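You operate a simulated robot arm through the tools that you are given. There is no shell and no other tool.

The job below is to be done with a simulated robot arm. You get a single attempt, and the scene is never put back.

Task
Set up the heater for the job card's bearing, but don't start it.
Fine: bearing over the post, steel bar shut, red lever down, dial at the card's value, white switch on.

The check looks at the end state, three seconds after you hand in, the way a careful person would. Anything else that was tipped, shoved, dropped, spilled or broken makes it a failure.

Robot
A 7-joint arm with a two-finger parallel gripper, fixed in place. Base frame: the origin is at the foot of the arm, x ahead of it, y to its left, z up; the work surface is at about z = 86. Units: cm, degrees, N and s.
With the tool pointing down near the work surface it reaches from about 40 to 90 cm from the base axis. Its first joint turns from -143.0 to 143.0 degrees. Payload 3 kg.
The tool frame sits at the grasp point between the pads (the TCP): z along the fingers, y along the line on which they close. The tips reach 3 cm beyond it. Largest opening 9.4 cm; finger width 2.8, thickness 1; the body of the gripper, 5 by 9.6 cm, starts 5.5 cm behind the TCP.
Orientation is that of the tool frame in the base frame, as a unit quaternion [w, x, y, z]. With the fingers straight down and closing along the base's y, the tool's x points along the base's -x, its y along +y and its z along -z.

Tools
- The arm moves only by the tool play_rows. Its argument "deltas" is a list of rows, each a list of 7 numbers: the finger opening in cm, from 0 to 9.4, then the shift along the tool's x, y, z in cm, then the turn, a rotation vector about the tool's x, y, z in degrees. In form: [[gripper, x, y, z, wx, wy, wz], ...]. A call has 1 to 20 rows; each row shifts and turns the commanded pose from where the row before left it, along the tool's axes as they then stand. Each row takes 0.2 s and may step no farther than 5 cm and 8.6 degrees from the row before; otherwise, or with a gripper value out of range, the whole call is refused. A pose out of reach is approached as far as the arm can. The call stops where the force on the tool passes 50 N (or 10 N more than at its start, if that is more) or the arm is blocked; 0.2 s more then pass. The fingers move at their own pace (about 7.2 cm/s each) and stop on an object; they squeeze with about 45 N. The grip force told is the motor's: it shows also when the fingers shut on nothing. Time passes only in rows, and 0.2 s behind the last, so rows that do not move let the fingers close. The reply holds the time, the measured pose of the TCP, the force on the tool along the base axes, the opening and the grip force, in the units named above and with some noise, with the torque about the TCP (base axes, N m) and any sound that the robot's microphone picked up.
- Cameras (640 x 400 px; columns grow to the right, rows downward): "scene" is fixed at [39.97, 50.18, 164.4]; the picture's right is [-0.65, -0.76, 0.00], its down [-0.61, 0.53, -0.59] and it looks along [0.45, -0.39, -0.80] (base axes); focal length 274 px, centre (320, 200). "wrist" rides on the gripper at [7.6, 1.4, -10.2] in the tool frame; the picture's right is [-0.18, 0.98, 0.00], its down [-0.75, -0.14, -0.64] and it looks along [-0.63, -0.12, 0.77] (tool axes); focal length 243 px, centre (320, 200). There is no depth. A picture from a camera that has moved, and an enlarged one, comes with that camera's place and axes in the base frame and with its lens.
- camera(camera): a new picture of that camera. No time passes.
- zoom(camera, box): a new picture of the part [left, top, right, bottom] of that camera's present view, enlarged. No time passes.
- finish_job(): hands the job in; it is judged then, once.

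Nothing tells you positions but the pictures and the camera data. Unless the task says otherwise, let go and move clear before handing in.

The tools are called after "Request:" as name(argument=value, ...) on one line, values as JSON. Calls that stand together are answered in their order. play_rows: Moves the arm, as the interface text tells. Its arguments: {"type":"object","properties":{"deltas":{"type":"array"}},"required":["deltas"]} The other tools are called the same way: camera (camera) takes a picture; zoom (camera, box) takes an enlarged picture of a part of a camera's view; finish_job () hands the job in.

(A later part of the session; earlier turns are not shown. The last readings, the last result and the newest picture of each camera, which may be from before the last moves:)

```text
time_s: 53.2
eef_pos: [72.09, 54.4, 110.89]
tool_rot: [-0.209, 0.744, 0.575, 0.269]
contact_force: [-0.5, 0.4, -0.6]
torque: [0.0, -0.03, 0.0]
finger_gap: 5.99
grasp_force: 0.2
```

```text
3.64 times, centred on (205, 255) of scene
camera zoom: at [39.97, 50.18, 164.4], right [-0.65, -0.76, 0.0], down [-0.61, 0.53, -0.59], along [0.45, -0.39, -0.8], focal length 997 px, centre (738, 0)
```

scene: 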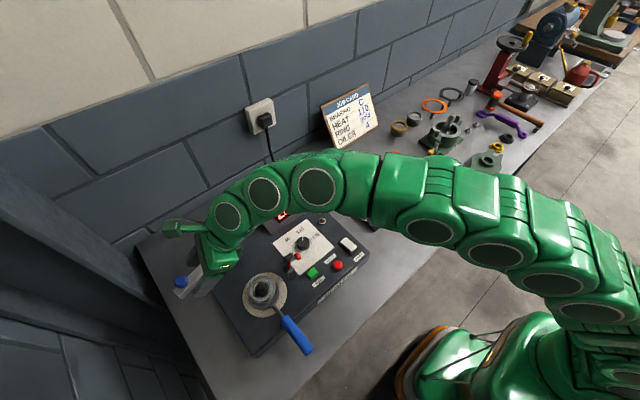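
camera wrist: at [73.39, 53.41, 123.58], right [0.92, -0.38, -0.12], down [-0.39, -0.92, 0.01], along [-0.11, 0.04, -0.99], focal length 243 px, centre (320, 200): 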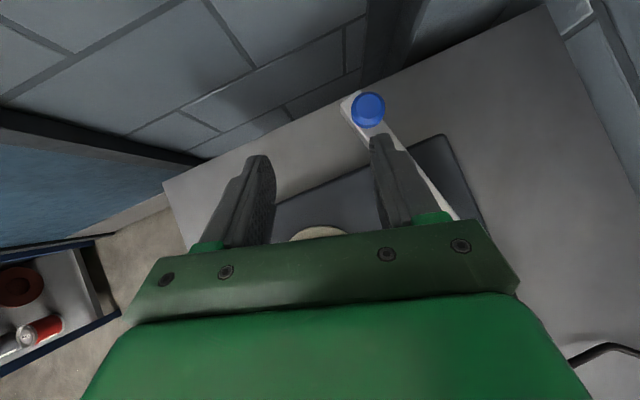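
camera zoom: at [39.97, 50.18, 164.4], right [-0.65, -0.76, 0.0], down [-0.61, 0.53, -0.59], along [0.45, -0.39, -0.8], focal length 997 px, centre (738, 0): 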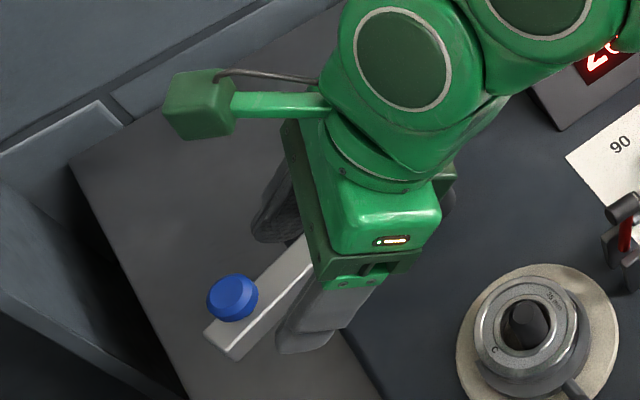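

The knob is 3 cm wide at (77.8, 60.0) with its top near z 102.9. I'll move over it with the fingers on either side.

Request:
play_rows(deltas=[[6.0, 1.56, 2.09, 2.55, 0, 0, 0], [6.0, 1.56, 2.09, 2.55, 0, 0, 0], [6.0, 0, 0, 0, 0, 0, 0]])

Request:
camera(camera="wrist")

Request:
zoom(camera="wrist", box=[240, 110, 400, 230])

Request:
zoom(camera="scene", box=[150, 200, 260, 310])

```text
time_s: 54.0
eef_pos: [77.53, 59.04, 108.86]
tool_rot: [-0.209, 0.744, 0.574, 0.27]
contact_force: [-0.2, 0.4, -0.4]
torque: [0.02, 0.02, 0.01]
finger_gap: 6.03
grasp_force: 0.0
```

```text
taken
camera wrist: at [78.84, 57.93, 121.62], right [0.92, -0.38, -0.12], down [-0.39, -0.92, 0.01], along [-0.11, 0.04, -0.99], focal length 243 px, centre (320, 200)
```

wrist: 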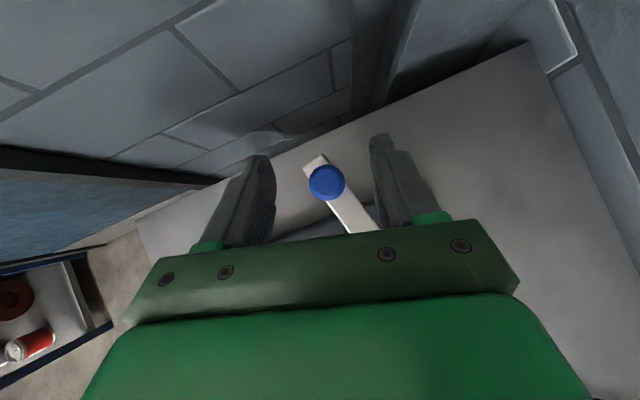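

```text
3.33 times, centred on (320, 170) of wrist
camera zoom: at [78.84, 57.93, 121.62], right [0.92, -0.38, -0.12], down [-0.39, -0.92, 0.01], along [-0.11, 0.04, -0.99], focal length 809 px, centre (320, 300)
```

zoom: 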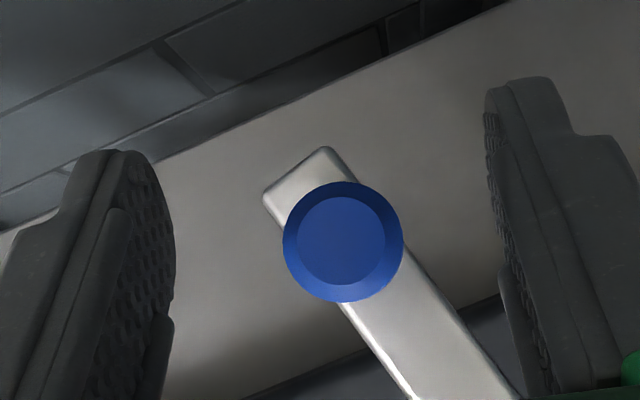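

```text
3.64 times, centred on (205, 255) of scene
camera zoom: at [39.97, 50.18, 164.4], right [-0.65, -0.76, 0.0], down [-0.61, 0.53, -0.59], along [0.45, -0.39, -0.8], focal length 997 px, centre (738, 0)
```

zoom: 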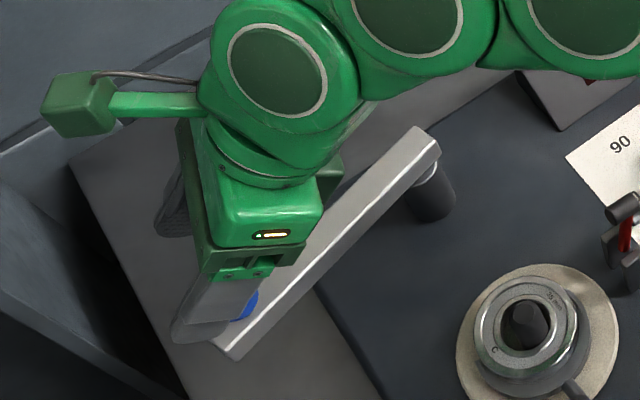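

The knob is centred between the fingers. I'll lower around it, keeping the fingertips just above the bar's top face.

Request:
play_rows(deltas=[[6.0, -1.6, 0, 1.6, 0, 0, 0], [6.0, -0.9, 0, 0.95, 0, 0, 0], [6.0, -0.6, 0, 0.65, 0, 0, 0], [6.0, 0, 0, 0, 0, 0, 0]])

Request:
zoom(camera="wrist", box=[240, 110, 400, 230])

Request:
zoom(camera="scene", box=[150, 200, 260, 310])

```text
time_s: 55.0
eef_pos: [77.54, 58.76, 104.63]
tool_rot: [-0.209, 0.743, 0.575, 0.269]
contact_force: [-0.8, 0.2, 0.5]
torque: [0.01, -0.01, -0.02]
finger_gap: 5.97
grasp_force: 0.1
```

```text
3.33 times, centred on (320, 170) of wrist
camera zoom: at [78.69, 57.59, 117.29], right [0.92, -0.38, -0.12], down [-0.39, -0.92, 0.01], along [-0.11, 0.04, -0.99], focal length 809 px, centre (320, 300)
```

zoom: 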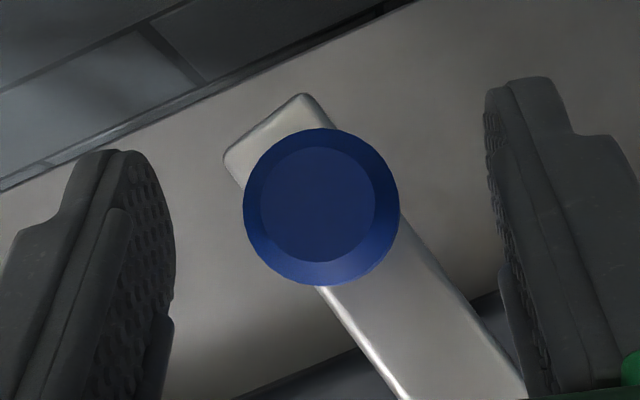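

```text
3.64 times, centred on (205, 255) of scene
camera zoom: at [39.97, 50.18, 164.4], right [-0.65, -0.76, 0.0], down [-0.61, 0.53, -0.59], along [0.45, -0.39, -0.8], focal length 997 px, centre (738, 0)
```

zoom: 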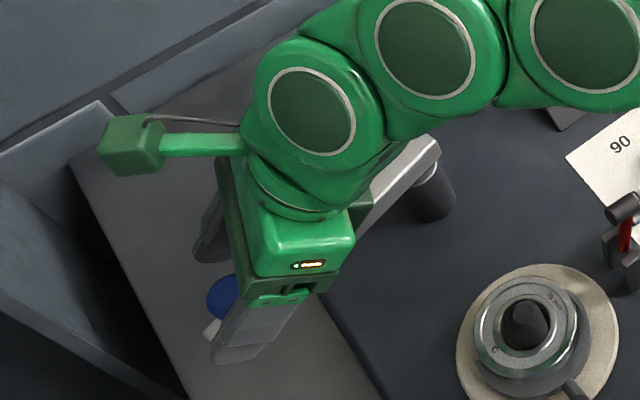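

The fingers straddle the knob with clearance. I'll lower 4 mm more and grip it.

Request:
play_rows(deltas=[[6.0, -0.26, -0.1, 0.31, 0, 0, 0], [4.0, 0, 0, 0, 0, 0, 0], [2.0, 0, 0, 0, 0, 0, 0], [2.0, 0, 0, 0, 0, 0, 0], [2.0, 0, 0, 0, 0, 0, 0]])

Request:
zoom(camera="wrist", box=[240, 110, 400, 230])

```text
time_s: 56.2
eef_pos: [77.31, 58.65, 104.14]
tool_rot: [-0.209, 0.744, 0.574, 0.27]
contact_force: [0.2, -2.5, -2.4]
torque: [0.03, -0.08, -0.02]
finger_gap: 2.74
grasp_force: 44.6
```

```text
3.33 times, centred on (320, 170) of wrist
camera zoom: at [78.62, 57.59, 116.88], right [0.92, -0.38, -0.12], down [-0.39, -0.92, 0.01], along [-0.11, 0.04, -0.99], focal length 809 px, centre (320, 300)
```

zoom: 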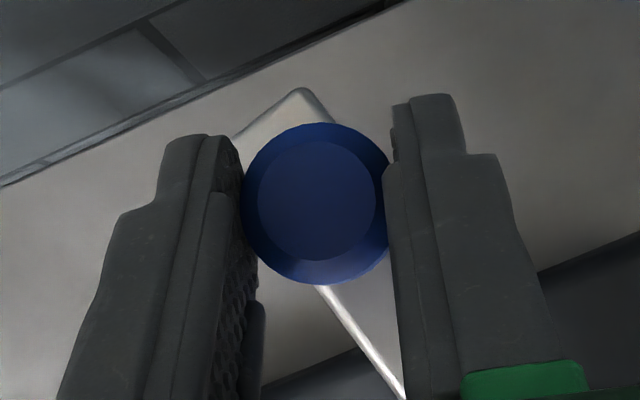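

The knob is gripped. I'll swing the bar along its arc about the pivot, starting with three small steps to check the forces.

Request:
play_rows(deltas=[[2.0, -0.6, -1.194, -0.503, 1.928, 0, -2.298], [2.0, -0.649, -1.152, -0.545, 1.928, 0, -2.298], [2.0, -0.697, -1.106, -0.585, 1.928, 0, -2.298]])

Request:
camera(camera="scene")

Request:
camera(camera="wrist")

```text
time_s: 57.0
eef_pos: [73.35, 56.75, 104.09]
tool_rot: [-0.23, 0.696, 0.632, 0.252]
contact_force: [4.4, -1.6, -4.9]
torque: [-0.01, -0.06, 0.29]
finger_gap: 2.78
grasp_force: 44.7
```

```text
taken
```

scene: 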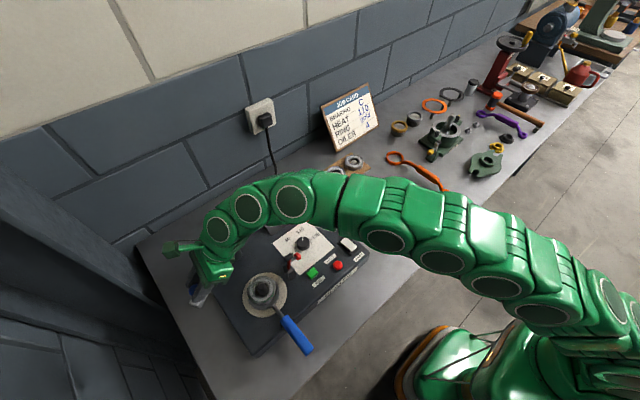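

```text
taken
camera wrist: at [74.89, 55.98, 116.9], right [0.96, -0.24, -0.12], down [-0.24, -0.97, 0.01], along [-0.12, 0.02, -0.99], focal length 243 px, centre (320, 200)
```

wrist: 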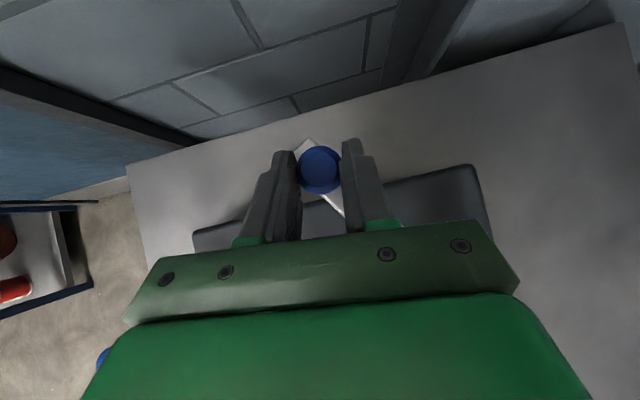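

The bar is swinging with only a few newtons of force. I'll continue along the arc.

Request:
play_rows(deltas=[[2.0, -0.743, -1.056, -0.624, 1.928, 0, -2.298], [2.0, -0.787, -1.004, -0.66, 1.928, 0, -2.298], [2.0, -0.828, -0.949, -0.695, 1.928, 0, -2.298], [2.0, -0.868, -0.891, -0.729, 1.928, 0, -2.298]])

Request:
camera(camera="wrist")

Request:
zoom(camera="scene", box=[150, 200, 330, 330])

```text
time_s: 58.0
eef_pos: [69.59, 52.83, 104.13]
tool_rot: [-0.256, 0.626, 0.701, 0.228]
contact_force: [1.1, 4.5, 0.8]
torque: [0.26, -0.05, 0.61]
finger_gap: 2.75
grasp_force: 45.1
```

```text
taken
camera wrist: at [71.09, 52.24, 116.91], right [0.99, -0.03, -0.12], down [-0.03, -1.0, 0.01], along [-0.12, 0.0, -0.99], focal length 243 px, centre (320, 200)
```

wrist: 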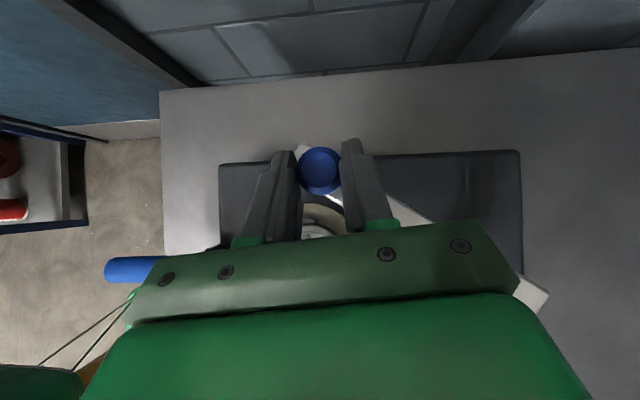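

```text
3.08 times, centred on (240, 265) of scene
camera zoom: at [39.97, 50.18, 164.4], right [-0.65, -0.76, 0.0], down [-0.61, 0.53, -0.59], along [0.45, -0.39, -0.8], focal length 843 px, centre (566, 0)
```

zoom: 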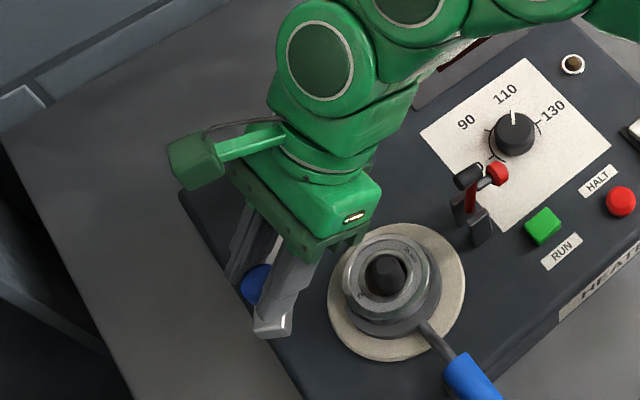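

The swing is past halfway and still smooth. I'll continue towards the post.

Request:
play_rows(deltas=[[2.0, -0.905, -0.83, -0.759, 1.928, 0, -2.298], [2.0, -0.939, -0.767, -0.788, 1.928, 0, -2.298], [2.0, -0.971, -0.702, -0.815, 1.928, 0, -2.298]])

Request:
camera(camera="wrist")

Request:
zoom(camera="scene", box=[150, 200, 330, 330])

```text
time_s: 58.8
eef_pos: [67.84, 48.71, 104.21]
tool_rot: [-0.271, 0.57, 0.747, 0.207]
contact_force: [5.2, 0.5, -2.9]
torque: [-0.35, -0.01, 0.18]
finger_gap: 2.78
grasp_force: 44.9
```

```text
taken
camera wrist: at [69.52, 48.48, 116.91], right [0.98, 0.13, -0.12], down [0.13, -0.99, 0.01], along [-0.12, -0.02, -0.99], focal length 243 px, centre (320, 200)
```

wrist: 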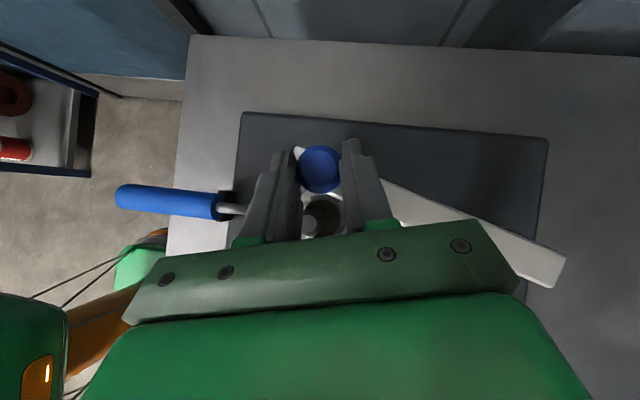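

```text
3.08 times, centred on (240, 265) of scene
camera zoom: at [39.97, 50.18, 164.4], right [-0.65, -0.76, 0.0], down [-0.61, 0.53, -0.59], along [0.45, -0.39, -0.8], focal length 843 px, centre (566, 0)
```

zoom: 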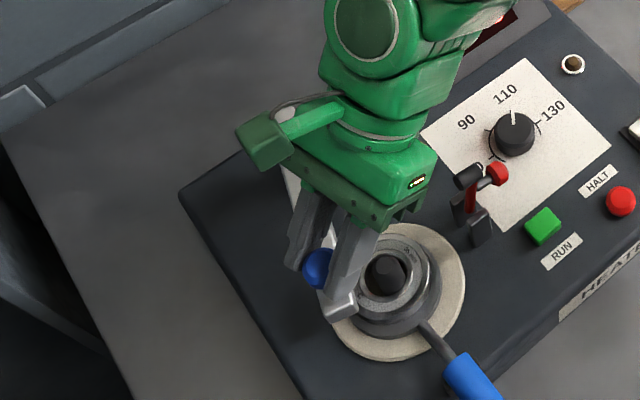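

The bar is about 15° short of the post. I'll continue with two more steps.

Request:
play_rows(deltas=[[2.0, -1.0, -0.635, -0.84, 1.928, 0, -2.298], [2.0, -1.027, -0.565, -0.862, 1.928, 0, -2.298]])

Request:
camera(camera="wrist")

Request:
zoom(camera="scene", box=[180, 200, 330, 330])

```text
time_s: 59.4
eef_pos: [67.54, 45.92, 104.21]
tool_rot: [-0.283, 0.529, 0.777, 0.192]
contact_force: [6.2, 3.6, -2.6]
torque: [0.44, 0.04, 0.54]
finger_gap: 2.76
grasp_force: 45.7
```

```text
taken
camera wrist: at [69.17, 45.76, 116.92], right [0.97, 0.23, -0.12], down [0.23, -0.97, 0.01], along [-0.12, -0.04, -0.99], focal length 243 px, centre (320, 200)
```

wrist: 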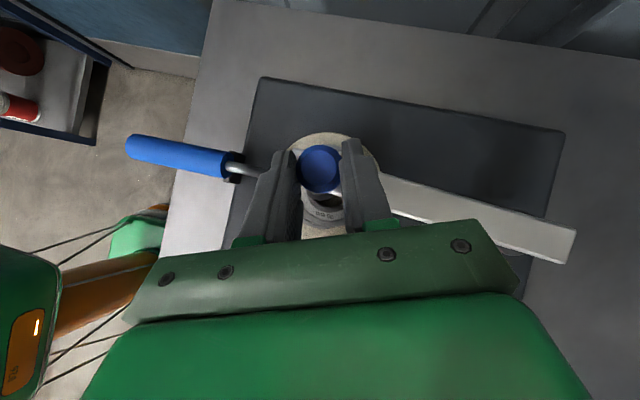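

```text
3.08 times, centred on (255, 265) of scene
camera zoom: at [39.97, 50.18, 164.4], right [-0.65, -0.76, 0.0], down [-0.61, 0.53, -0.59], along [0.45, -0.39, -0.8], focal length 843 px, centre (520, 0)
```

zoom: 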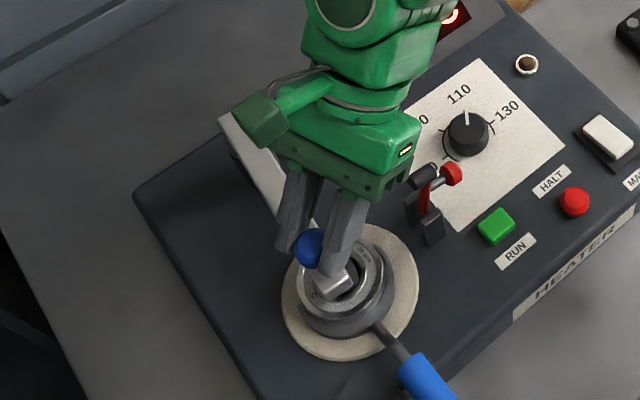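

The bar is at about 175°, nearly over the post. I'll take half steps and watch for the stop.

Request:
play_rows(deltas=[[2.0, -0.525, -0.255, -0.441, 0.964, 0, -1.149]])

Request:
camera(camera="wrist")

```text
time_s: 59.8
eef_pos: [67.62, 45.1, 104.13]
tool_rot: [-0.285, 0.52, 0.783, 0.189]
contact_force: [2.3, 4.4, 1.5]
torque: [0.24, 0.14, 0.61]
finger_gap: 2.77
grasp_force: 45.1
```

```text
taken
camera wrist: at [69.16, 45.1, 116.92], right [0.96, 0.25, -0.12], down [0.26, -0.97, 0.01], along [-0.11, -0.04, -0.99], focal length 243 px, centre (320, 200)
```

wrist: 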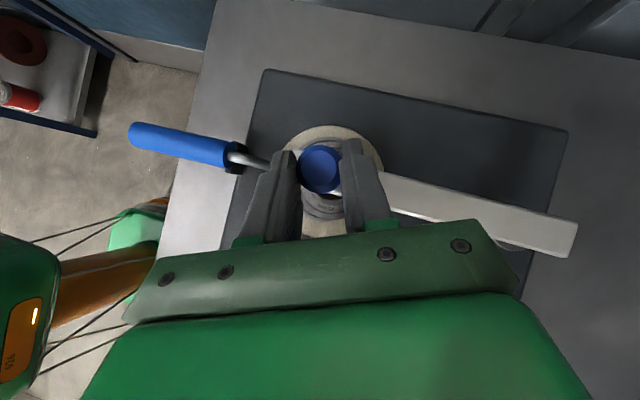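

The bar is now about 3° off parallel to the heater edge. I'll take the last step and watch for the stop.

Request:
play_rows(deltas=[[2.0, -0.53, -0.23, -0.445, 0.964, 0, -1.149]])

Request:
camera(camera="wrist")

Request:
zoom(camera="scene", box=[180, 200, 330, 330])

```text
time_s: 60.3
eef_pos: [67.56, 44.97, 104.29]
tool_rot: [-0.288, 0.509, 0.79, 0.187]
contact_force: [6.7, 11.4, -6.4]
torque: [0.04, -0.06, -0.15]
finger_gap: 2.74
grasp_force: 45.3
stopped in row 1: the force on the tool passed its limit at 54 N (the readings are from after the stop); the commanded pose is now the measured one
```

```text
taken
camera wrist: at [69.16, 44.84, 116.92], right [0.95, 0.28, -0.12], down [0.28, -0.96, 0.01], along [-0.11, -0.04, -0.99], focal length 243 px, centre (320, 200)
```

wrist: 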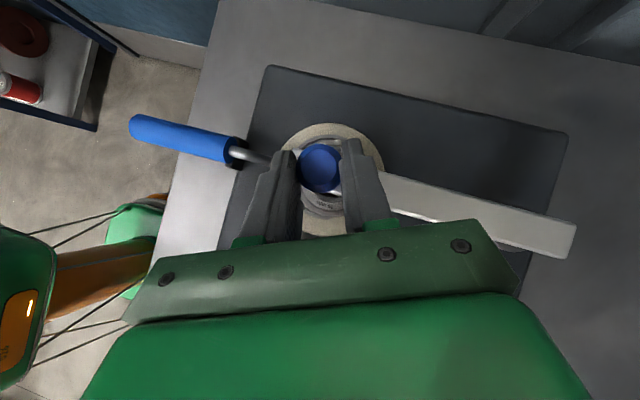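

```text
3.08 times, centred on (255, 265) of scene
camera zoom: at [39.97, 50.18, 164.4], right [-0.65, -0.76, 0.0], down [-0.61, 0.53, -0.59], along [0.45, -0.39, -0.8], focal length 843 px, centre (520, 0)
```

zoom: 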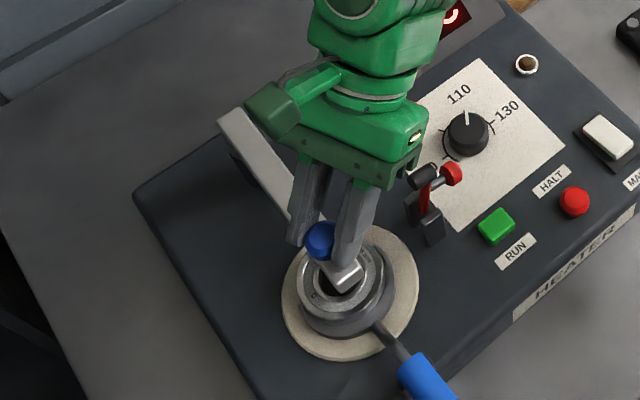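

The bar has met a firm stop with the knob at (67.1, 46.1), right over the post, so it is shut. I'll release the knob and lift straight off.

Request:
play_rows(deltas=[[4.0, 0, 0, 0, 0, 0, 0], [6.0, 0, 0, 0, 0, 0, 0], [6.0, 0, 0, 0, 0, 0, 0], [6.0, 1.29, 0, -1.53, 0, 0, 0], [6.0, 1.93, 0, -2.3, 0, 0, 0], [6.0, 2.57, 0, -3.06, 0, 0, 0], [6.0, 0, 0, 0, 0, 0, 0]])

Request:
camera(camera="wrist")

Request:
zoom(camera="scene", box=[180, 200, 330, 330])

```text
time_s: 61.9
eef_pos: [67.51, 44.79, 113.23]
tool_rot: [-0.287, 0.509, 0.789, 0.188]
contact_force: [0.7, 0.1, 0.0]
torque: [0.03, -0.03, 0.0]
finger_gap: 6.01
grasp_force: 0.1
```

```text
taken
camera wrist: at [69.1, 44.78, 126.01], right [0.95, 0.28, -0.12], down [0.28, -0.96, 0.01], along [-0.11, -0.04, -0.99], focal length 243 px, centre (320, 200)
```

wrist: 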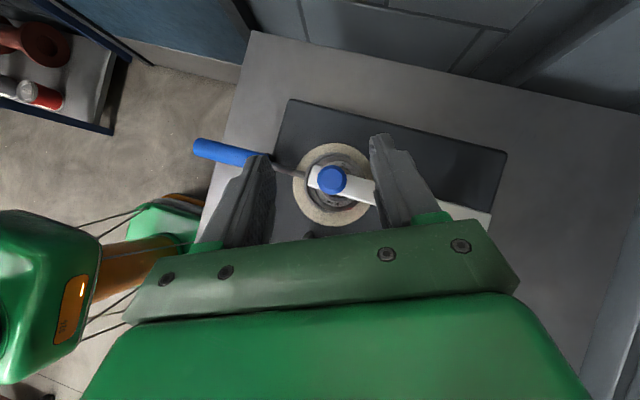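

```text
3.08 times, centred on (255, 265) of scene
camera zoom: at [39.97, 50.18, 164.4], right [-0.65, -0.76, 0.0], down [-0.61, 0.53, -0.59], along [0.45, -0.39, -0.8], focal length 843 px, centre (520, 0)
```

zoom: 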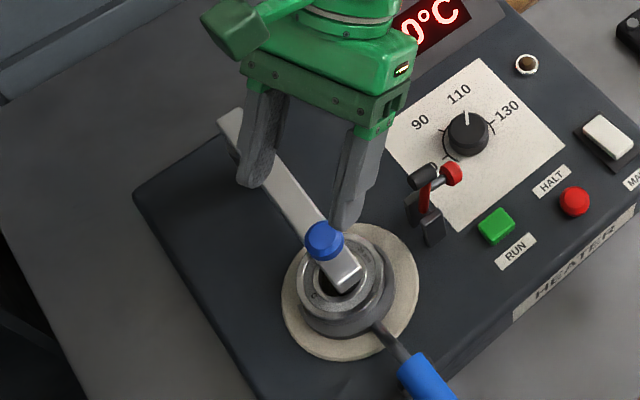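

The bar stays shut over the post. The red lever is the last item, so I'll look at it closely before deciding which way is down.

Request:
zoom(camera="scene", box=[275, 240, 325, 285])

Request:
zoom(camera="scene", box=[250, 250, 310, 310])

Request:
zoom(camera="wrist", box=[270, 130, 400, 240])

```text
8.89 times, centred on (300, 262) of scene
camera zoom: at [39.97, 50.18, 164.4], right [-0.65, -0.76, 0.0], down [-0.61, 0.53, -0.59], along [0.45, -0.39, -0.8], focal length 2437 px, centre (498, -356)
```

zoom: 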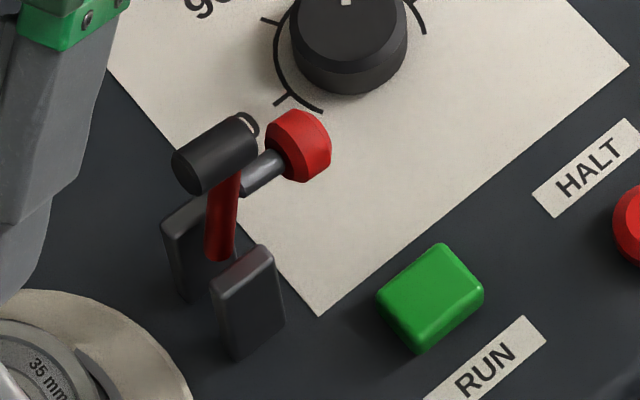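

```text
6.67 times, centred on (280, 280) of scene
camera zoom: at [39.97, 50.18, 164.4], right [-0.65, -0.76, 0.0], down [-0.61, 0.53, -0.59], along [0.45, -0.39, -0.8], focal length 1827 px, centre (587, -333)
```

zoom: 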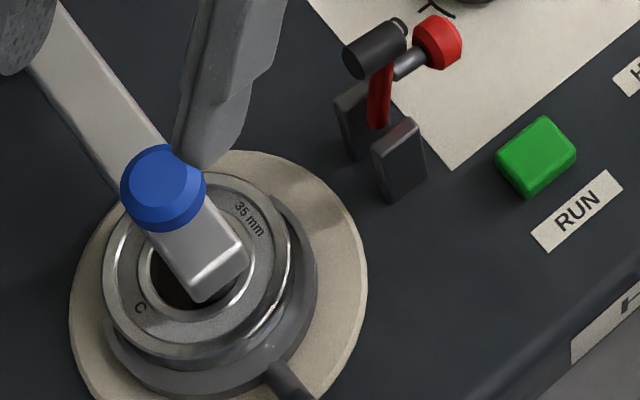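

```text
3.64 times, centred on (335, 185) of wrist
camera zoom: at [69.1, 44.78, 126.01], right [0.95, 0.28, -0.12], down [0.28, -0.96, 0.01], along [-0.11, -0.04, -0.99], focal length 882 px, centre (266, 254)
```

zoom: 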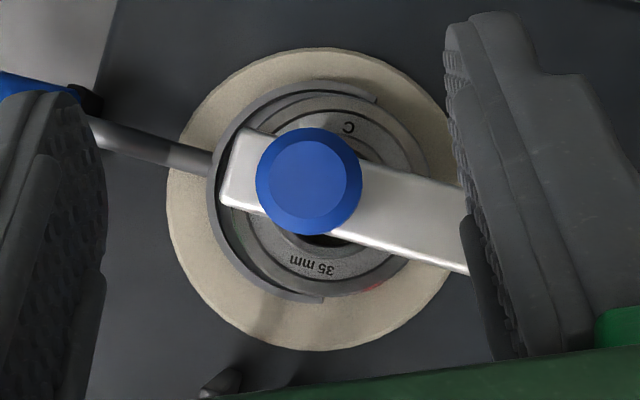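

The black probe cylinder sits at the tip of the red arm, which leans back about 10° towards −y. Swinging it down towards the bearing (+y) would put the probe on the bearing ring, while the red ball is only a handle on the back. First I'll bring the gripper clear, level it and turn it back.

Request:
play_rows(deltas=[[6.0, -1.5, -3.9, -1.28, 0, 0, 0], [6.0, -1.5, -3.9, -1.28, 0, 0, 0], [3.0, 0, 0, 0, 0, -8, 0], [0, 0, 0, 0, 0, -8, 0], [0, 0, 0, 0, 0, -8, 0], [0, 0, 0, 0, 0, -8, 0], [0, 0, 0, 0, 0, -8, 0], [0, 0, 0, 0, 0, 0, -8.2], [0, 0, 0, 0, 0, 0, -8.2], [0, 0, 0, 0, 0, 0, -8.2], [0, 0, 0, 0, 0, 0, -8.2], [0, 0, 0, 0, 0, 0, -8.2], [0, 0, 0, 0, 0, 0, -8.2], [0, 0, 0, 0, 0, 0, -8.2], [0, 0, 0, 0, 0, 0, -8.2], [0, 0, 0, 0, 0, 0, 0]])

Request:
camera(camera="wrist")

Request:
camera(camera="scene")

```text
time_s: 65.3
eef_pos: [62.1, 37.97, 113.37]
tool_rot: [0.001, -0.001, 1.0, 0.002]
contact_force: [-1.0, -1.0, 0.4]
torque: [-0.02, -0.02, -0.02]
finger_gap: 0.0
grasp_force: 32.4
```

```text
taken
camera wrist: at [54.43, 39.44, 123.45], right [0.18, 0.98, 0.0], down [0.75, -0.14, 0.64], along [0.63, -0.11, -0.77], focal length 243 px, centre (320, 200)
```

wrist: 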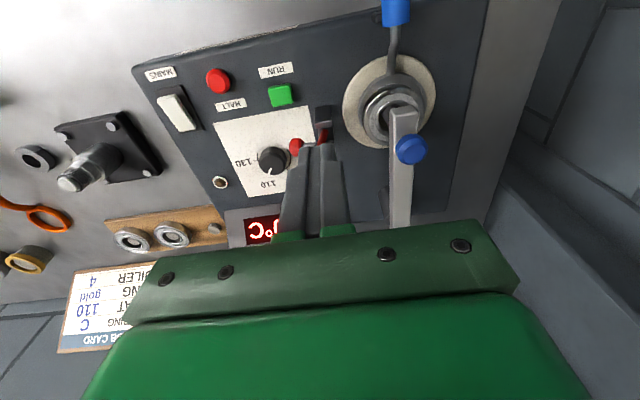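

```text
taken
```

scene: 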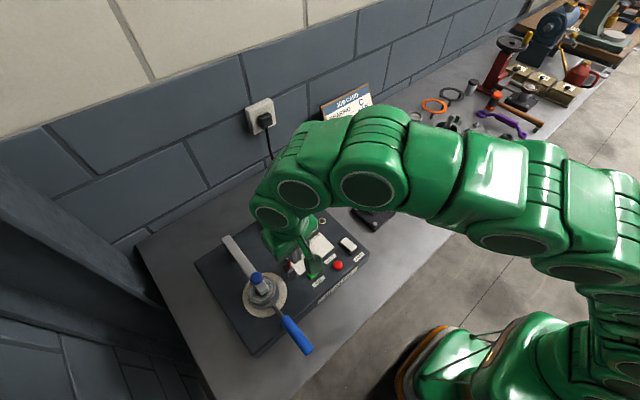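

The gripper is vertical and closed again, and the bar is still shut. I'll move to the −y side of the lever, staying above it, and take a close look.

Request:
play_rows(deltas=[[0, -2.35, -3.6, 0.5, 0, 0, 0], [0, -2.35, -3.6, 2.5, 0, 0, 0], [0, 0, 0, 2.4, 0, 0, 0], [0, 0, 0, 0, 0, 0, 0]])

Request:
camera(camera="wrist")

Request:
zoom(camera="wrist", box=[290, 60, 470, 220])

Request:
zoom(camera="scene", box=[255, 215, 345, 290])

```text
time_s: 66.3
eef_pos: [66.82, 30.61, 107.88]
tool_rot: [0.002, 0.0, 1.0, 0.002]
contact_force: [0.4, 0.0, -0.1]
torque: [0.0, -0.01, 0.03]
finger_gap: 0.02
grasp_force: 33.1
```

```text
taken
camera wrist: at [59.14, 32.14, 118.04], right [0.18, 0.98, 0.0], down [0.75, -0.14, 0.64], along [0.63, -0.12, -0.77], focal length 243 px, centre (320, 200)
```

wrist: 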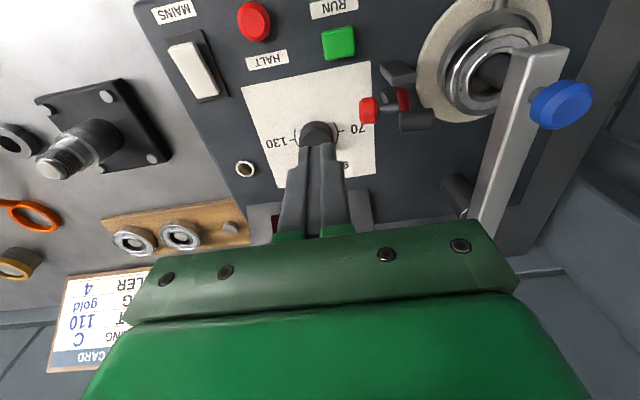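

```text
2.50 times, centred on (380, 140) of wrist
camera zoom: at [59.14, 32.14, 118.04], right [0.18, 0.98, 0.0], down [0.75, -0.14, 0.64], along [0.63, -0.12, -0.77], focal length 606 px, centre (170, 350)
```

zoom: 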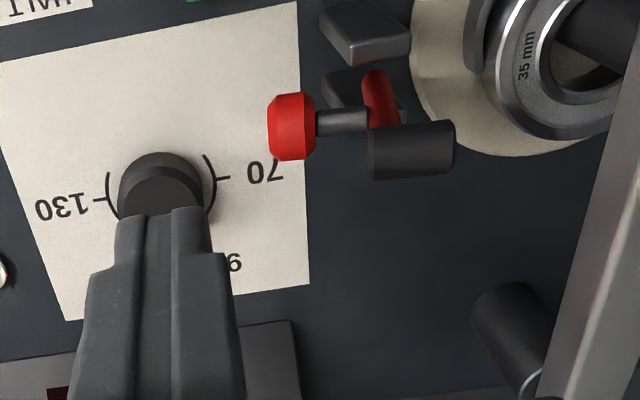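

```text
5.33 times, centred on (300, 252) of scene
camera zoom: at [39.97, 50.18, 164.4], right [-0.65, -0.76, 0.0], down [-0.61, 0.53, -0.59], along [0.45, -0.39, -0.8], focal length 1462 px, centre (427, -80)
```

zoom: 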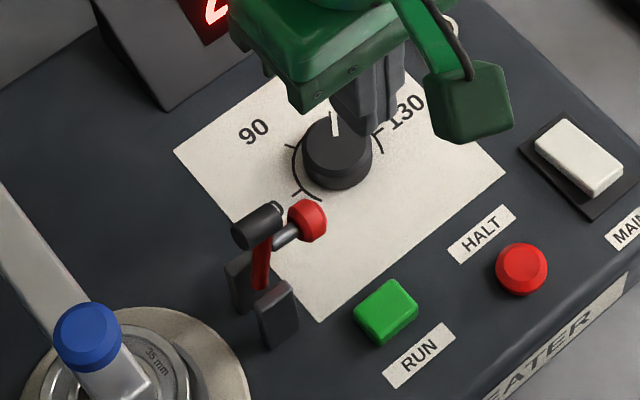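

The lever is in the same x plane as the post, with the pivot near (66.5, 38.0, 94.3) and the ball at (66.5, 34.6, 99.0). Before touching it I want a side view, so I'll back off and tilt the camera to look nearly horizontally at it.

Request:
play_rows(deltas=[[0, 3.6, 0.8, 0.2, 0, 0, 0], [0, 3.6, 0.8, 0.2, 0, 0, 0], [0, 3.6, 0.8, 0.2, 0, 0, 0], [0, 0, 0, 0, 0, -7, 0], [0, 0, 0, 0, 0, -7, 0], [0, 0, 0, 0, 0, -7, 0], [0, 0, 0, 0, 0, -7, 0], [0, 0, 0, 0, 0, -7, 0], [0, 0, 0, 0, 0, 0, 0]])

Request:
camera(camera="wrist")

Request:
zoom(camera="wrist", box=[330, 110, 470, 210])

```text
time_s: 68.3
eef_pos: [56.05, 33.23, 107.29]
tool_rot: [0.302, 0.0, 0.953, 0.001]
contact_force: [0.0, -0.8, 0.1]
torque: [-0.01, -0.03, -0.01]
finger_gap: 0.0
grasp_force: 32.5
```

```text
taken
camera wrist: at [43.82, 34.69, 111.21], right [0.15, 0.98, 0.11], down [0.25, -0.14, 0.96], along [0.96, -0.12, -0.26], focal length 243 px, centre (320, 200)
```

wrist: 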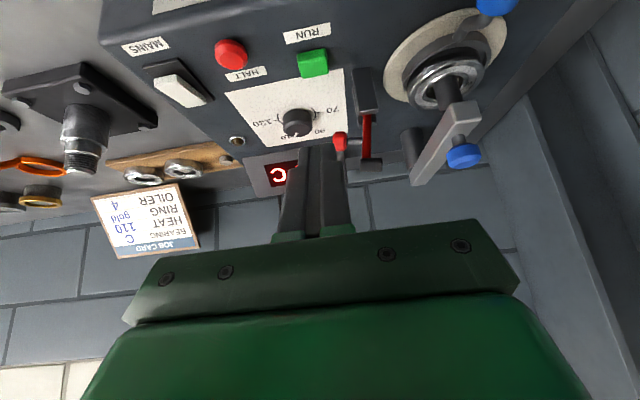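

```text
4.00 times, centred on (400, 160) of wrist
camera zoom: at [43.82, 34.69, 111.21], right [0.15, 0.98, 0.11], down [0.25, -0.14, 0.96], along [0.96, -0.12, -0.26], focal length 970 px, centre (0, 360)
```

zoom: 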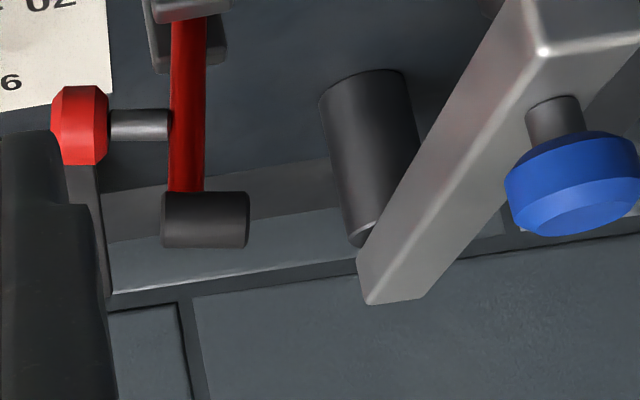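

From the side, the arm carries the black cylinder at its end and the red-capped rod on the −y side. The arm and head reach 8.4 cm from the pivot, and the post's near side is only 6.8 cm away, so towards +y it would strike the post and bar. Towards −y it lies freely between RUN and the dial, so down must be −y. I'll level the gripper and move to the lever's +y side.

Request:
play_rows(deltas=[[0, 0, 0, 0, 0, 7, 0], [0, 0, 0, 0, 0, 7, 0], [0, 0, 0, 0, 0, 7, 0], [0, 0, 0, 0, 0, 7, 0], [0, 0, 0, 0, 0, 7, 0], [0, -3.48, 2.43, -1.0, 0, 0, 0], [0, -3.48, 2.43, -1.0, 0, 0, 0], [0, -3.48, 2.43, -1.0, 0, 0, 0], [0, 0, 0, 0, 0, 0, 0]])

Request:
camera(camera="wrist")

Request:
zoom(camera="wrist", box=[230, 50, 410, 190])

```text
time_s: 70.3
eef_pos: [66.57, 40.52, 110.25]
tool_rot: [0.001, 0.0, 1.0, 0.001]
contact_force: [-0.1, -1.1, 0.3]
torque: [-0.01, 0.03, 0.04]
finger_gap: 0.0
grasp_force: 33.6
```

```text
taken
camera wrist: at [58.89, 41.95, 120.42], right [0.18, 0.98, 0.0], down [0.75, -0.14, 0.64], along [0.63, -0.12, -0.77], focal length 243 px, centre (320, 200)
```

wrist: 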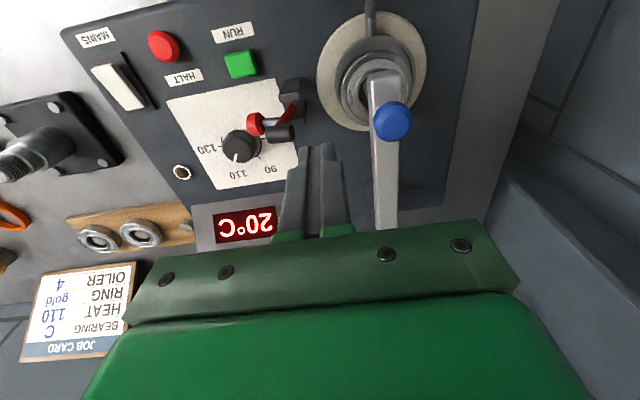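

```text
2.86 times, centred on (320, 120) of wrist
camera zoom: at [58.89, 41.95, 120.42], right [0.18, 0.98, 0.0], down [0.75, -0.14, 0.64], along [0.63, -0.12, -0.77], focal length 693 px, centre (320, 429)
```

zoom: 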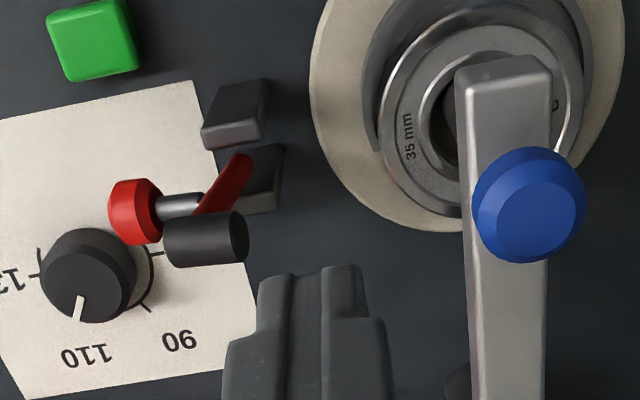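

The lever's black head is just to the −y side of my fingertips, and the bar is well clear on the other side. I'll go down beside it.

Request:
play_rows(deltas=[[0, 0, 0, 3.0, 0, 0, 0], [0, 0, 0, 3.0, 0, 0, 0], [0, 0, 0, 1.6, 0, 0, 0], [0, 0, -0.6, 0, 0, 0, 0], [0, 0, 0, 0, 0, 0, 0]])

Request:
zoom(camera="wrist", box=[210, 80, 390, 220])

Request:
zoom(camera="scene", box=[245, 215, 345, 300])

```text
time_s: 71.5
eef_pos: [66.3, 39.87, 102.71]
tool_rot: [0.001, 0.0, 1.0, 0.003]
contact_force: [0.3, -0.1, -0.1]
torque: [-0.03, 0.01, 0.01]
finger_gap: 0.0
grasp_force: 32.9
```

```text
2.86 times, centred on (300, 150) of wrist
camera zoom: at [58.75, 41.34, 112.93], right [0.18, 0.98, 0.0], down [0.75, -0.14, 0.64], along [0.63, -0.12, -0.77], focal length 693 px, centre (377, 343)
```

zoom: 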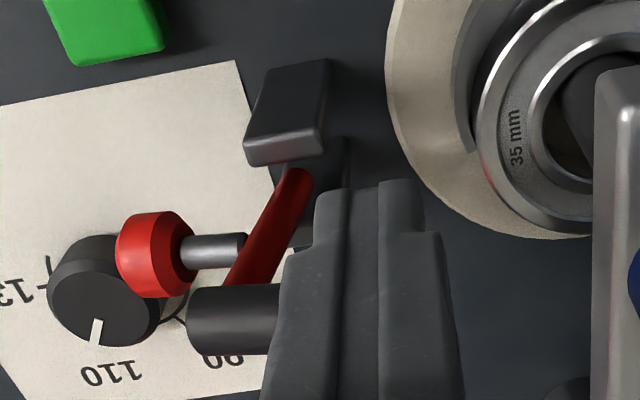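

```text
4.71 times, centred on (295, 258) of scene
camera zoom: at [39.97, 50.18, 164.4], right [-0.65, -0.76, 0.0], down [-0.61, 0.53, -0.59], along [0.45, -0.39, -0.8], focal length 1290 px, centre (438, -71)
```

zoom: 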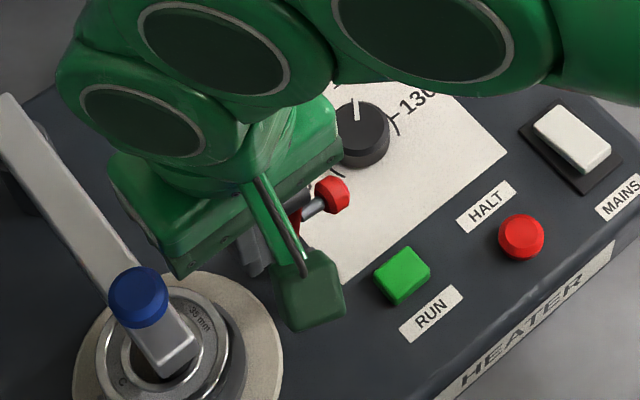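

The finger is about half a centimetre from the lever head. I'll nudge it towards −y in small steps and see whether it moves.

Request:
play_rows(deltas=[[0, 0, -0.4, 0, 0, 0, 0], [0, 0, -0.4, 0, 0, 0, 0], [0, 0, -0.3, 0, 0, 0, 0], [0, 0, -0.3, 0, 0, 0, 0]])

Request:
zoom(camera="wrist", box=[210, 80, 390, 220])

```text
time_s: 72.2
eef_pos: [66.39, 39.55, 102.77]
tool_rot: [0.003, -0.003, 1.0, 0.005]
contact_force: [-0.6, 14.4, 2.5]
torque: [0.04, -0.01, 0.04]
finger_gap: 0.01
grasp_force: 32.5
stopped in row 3: the force on the tool passed its limit at 55 N (the readings are from after the stop); the commanded pose is now the measured one
```

```text
2.86 times, centred on (300, 150) of wrist
camera zoom: at [58.59, 40.84, 113.01], right [0.18, 0.98, 0.01], down [0.75, -0.14, 0.65], along [0.64, -0.11, -0.76], focal length 693 px, centre (377, 343)
```

zoom: 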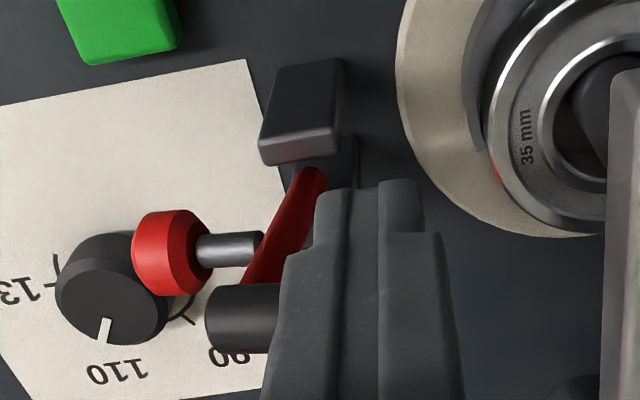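

The lever is hard against its stop in −y, so down is +y after all. The side view puts the clevis top at z 97, higher than I had assumed. The arm is then only about 5.8 cm from pivot to head, and it swings clear of the bar so the probe lands on the bearing ring. I'll back off, go over the lever, and come down on its −y side.

Request:
play_rows(deltas=[[0, 0, 0.6, 0, 0, 0, 0], [0, 0, 0, -3.0, 0, 0, 0], [0, 0, 0, -3.5, 0, 0, 0], [0, -0.1, -4.3, 0, 0, 0, 0], [0, -0.1, -4.3, 0, 0, 0, 0], [0, 0, 0, 0, 0, 0, 0]])

Request:
camera(camera="wrist")

Request:
zoom(camera="wrist", box=[260, 50, 460, 210])

Request:
zoom(camera="scene", box=[225, 215, 345, 315])

```text
time_s: 73.6
eef_pos: [66.5, 31.3, 109.15]
tool_rot: [0.003, -0.002, 1.0, 0.005]
contact_force: [0.1, 0.4, -0.2]
torque: [0.0, -0.03, -0.01]
finger_gap: 0.0
grasp_force: 33.3
```

```text
taken
camera wrist: at [58.82, 32.63, 119.28], right [0.18, 0.98, 0.01], down [0.75, -0.14, 0.64], along [0.64, -0.11, -0.76], focal length 243 px, centre (320, 200)
```

wrist: 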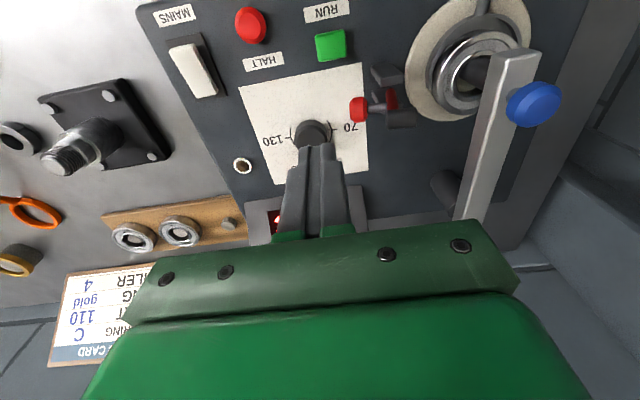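

```text
2.50 times, centred on (360, 130) of wrist
camera zoom: at [58.82, 32.63, 119.28], right [0.18, 0.98, 0.01], down [0.75, -0.14, 0.64], along [0.64, -0.11, -0.76], focal length 606 px, centre (220, 375)
```

zoom: 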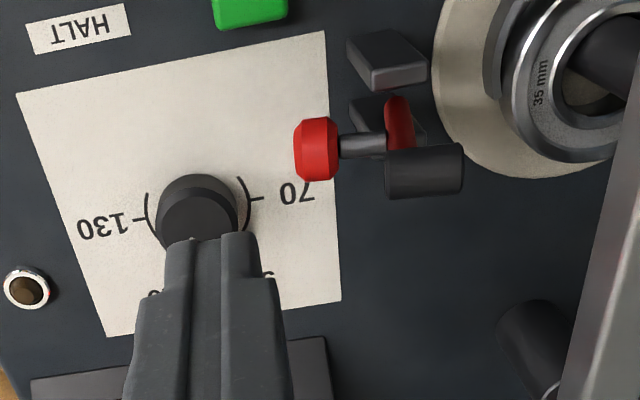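

```text
4.00 times, centred on (285, 265) of scene
camera zoom: at [39.97, 50.18, 164.4], right [-0.65, -0.76, 0.0], down [-0.61, 0.53, -0.59], along [0.45, -0.39, -0.8], focal length 1096 px, centre (460, -60)
```

zoom: 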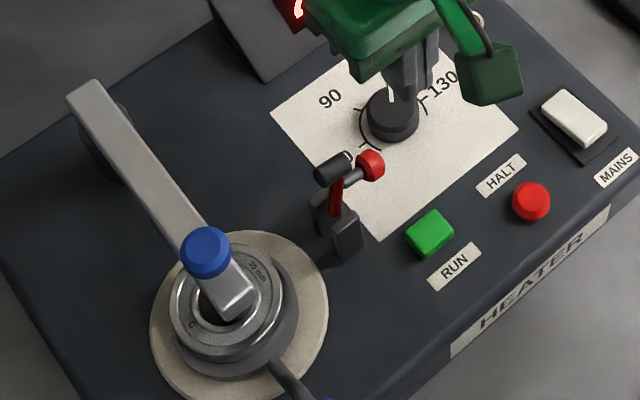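

The lever is unchanged. I'll go down on the −y side of the red ball with the tips at about z 98.5.

Request:
play_rows(deltas=[[0, 0, 0, 3.0, 0, 0, 0], [0, 0, 0, 3.0, 0, 0, 0], [0, 0, 0, 1.6, 0, 0, 0], [0, 0, 0.6, 0, 0, 0, 0], [0, 0, 0.6, 0, 0, 0, 0]])

Request:
zoom(camera="wrist", box=[260, 70, 460, 230])

```text
time_s: 74.8
eef_pos: [66.51, 32.58, 101.64]
tool_rot: [0.002, -0.003, 1.0, 0.004]
contact_force: [0.2, -0.9, -0.3]
torque: [0.02, -0.03, 0.0]
finger_gap: 0.02
grasp_force: 32.9
```

```text
2.50 times, centred on (360, 150) of wrist
camera zoom: at [58.88, 33.92, 111.8], right [0.18, 0.98, 0.01], down [0.75, -0.14, 0.64], along [0.64, -0.11, -0.76], focal length 606 px, centre (220, 325)
```

zoom: 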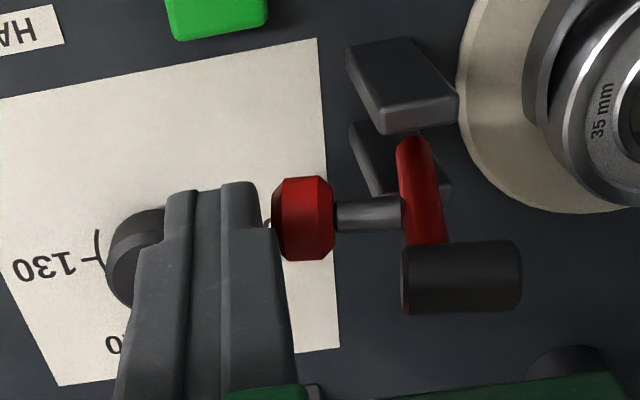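

The finger is just touching distance from the red ball. I'll push it towards +y in small steps.

Request:
play_rows(deltas=[[0, 0, 0.4, 0, 0, 0, 0], [0, 0, 0.4, 0, 0, 0, 0], [0, 0, 0.4, 0, 0, 0, 0]])

Request:
zoom(camera="wrist", box=[260, 70, 460, 230])

```text
time_s: 75.5
eef_pos: [66.65, 33.19, 101.77]
tool_rot: [0.004, -0.001, 1.0, 0.004]
contact_force: [0.7, -0.2, 1.4]
torque: [-0.03, 0.0, -0.02]
finger_gap: 0.02
grasp_force: 32.6
stopped in row 3: the force on the tool passed its limit at 57 N (the readings are from after the stop); the commanded pose is now the measured one
```

```text
2.50 times, centred on (360, 150) of wrist
camera zoom: at [58.96, 34.59, 111.98], right [0.18, 0.98, 0.01], down [0.75, -0.14, 0.65], along [0.64, -0.11, -0.76], focal length 606 px, centre (220, 325)
```

zoom: 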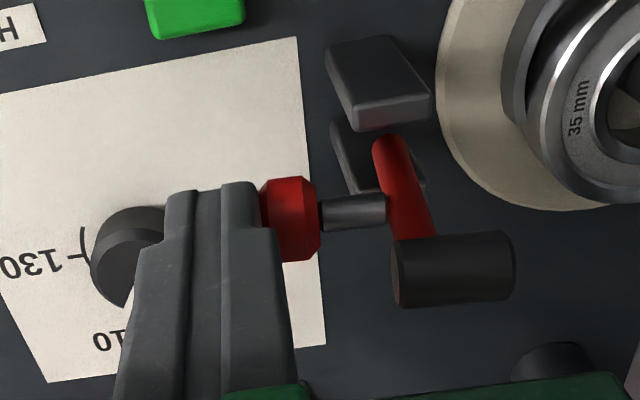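

The force limit tripped, but the lever did move about 6° towards +y, so that is the right way and it is simply stiff. I'll push more slowly.

Request:
play_rows(deltas=[[0, 0, 0.1, 0, 0, 0, 0], [0, 0, 0.1, 0, 0, 0, 0], [0, 0, 0.1, 0, 0, 0, 0]])

Request:
zoom(camera="wrist", box=[260, 70, 460, 230])

```text
time_s: 76.3
eef_pos: [66.6, 33.42, 101.88]
tool_rot: [0.003, -0.001, 1.0, 0.003]
contact_force: [-2.4, -7.9, 6.1]
torque: [-0.12, 0.07, -0.04]
finger_gap: 0.01
grasp_force: 33.0
```

```text
2.50 times, centred on (360, 150) of wrist
camera zoom: at [58.95, 34.88, 111.99], right [0.18, 0.98, 0.01], down [0.75, -0.14, 0.65], along [0.64, -0.11, -0.76], focal length 606 px, centre (220, 325)
```

zoom: 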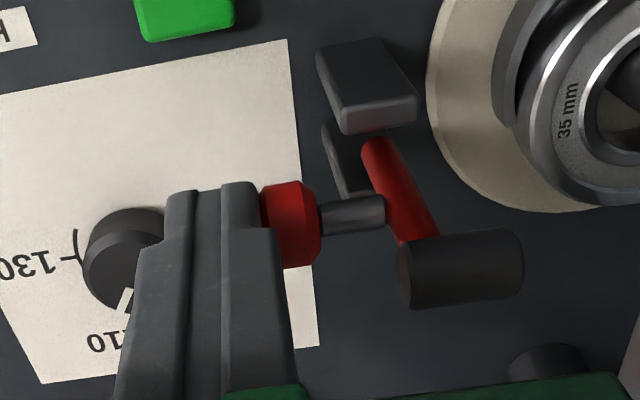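

At the slower pace the lever turns with about 10 N. I'll continue pushing gently.

Request:
play_rows(deltas=[[0, 0, 0.12, 0, 0, 0, 0], [0, 0, 0.12, 0, 0, 0, 0], [0, 0, 0.12, 0, 0, 0, 0], [0, 0, 0.12, 0, 0, 0, 0], [0, 0, 0.12, 0, 0, 0, 0], [0, 0, 0.12, 0, 0, 0, 0], [0, 0, 0.12, 0, 0, 0, 0], [0, 0, 0.12, 0, 0, 0, 0]])

Request:
zoom(camera="wrist", box=[260, 70, 460, 230])

Request:
zoom(camera="scene", box=[225, 215, 345, 315])

```text
time_s: 77.2
eef_pos: [66.68, 33.53, 101.86]
tool_rot: [0.004, -0.001, 1.0, 0.003]
contact_force: [-6.8, -10.5, 7.6]
torque: [-0.23, 0.19, 0.06]
finger_gap: 0.0
grasp_force: 32.9
stopped in row 4: the force on the tool passed its limit at 52 N (the readings are from after the stop); the commanded pose is now the measured one
```

```text
2.50 times, centred on (360, 150) of wrist
camera zoom: at [59.01, 35.07, 112.07], right [0.18, 0.98, 0.0], down [0.75, -0.14, 0.65], along [0.64, -0.12, -0.76], focal length 606 px, centre (220, 325)
```

zoom: 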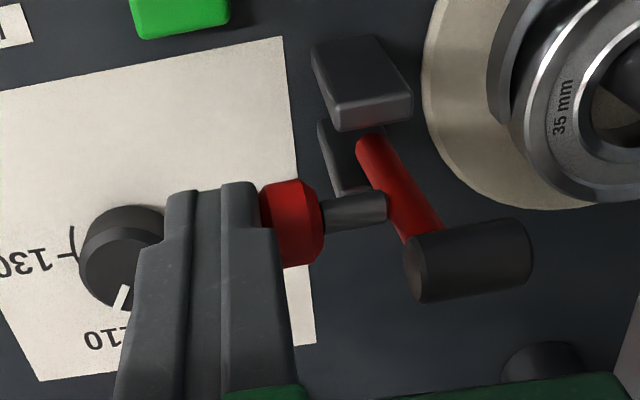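

```text
4.00 times, centred on (285, 265) of scene
camera zoom: at [39.97, 50.18, 164.4], right [-0.65, -0.76, 0.0], down [-0.61, 0.53, -0.59], along [0.45, -0.39, -0.8], focal length 1096 px, centre (460, -60)
```

zoom: 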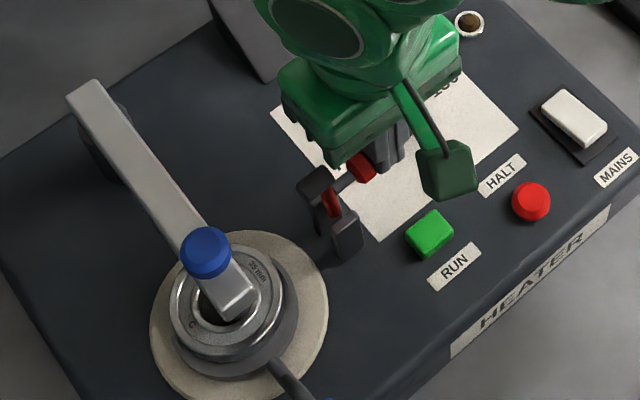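

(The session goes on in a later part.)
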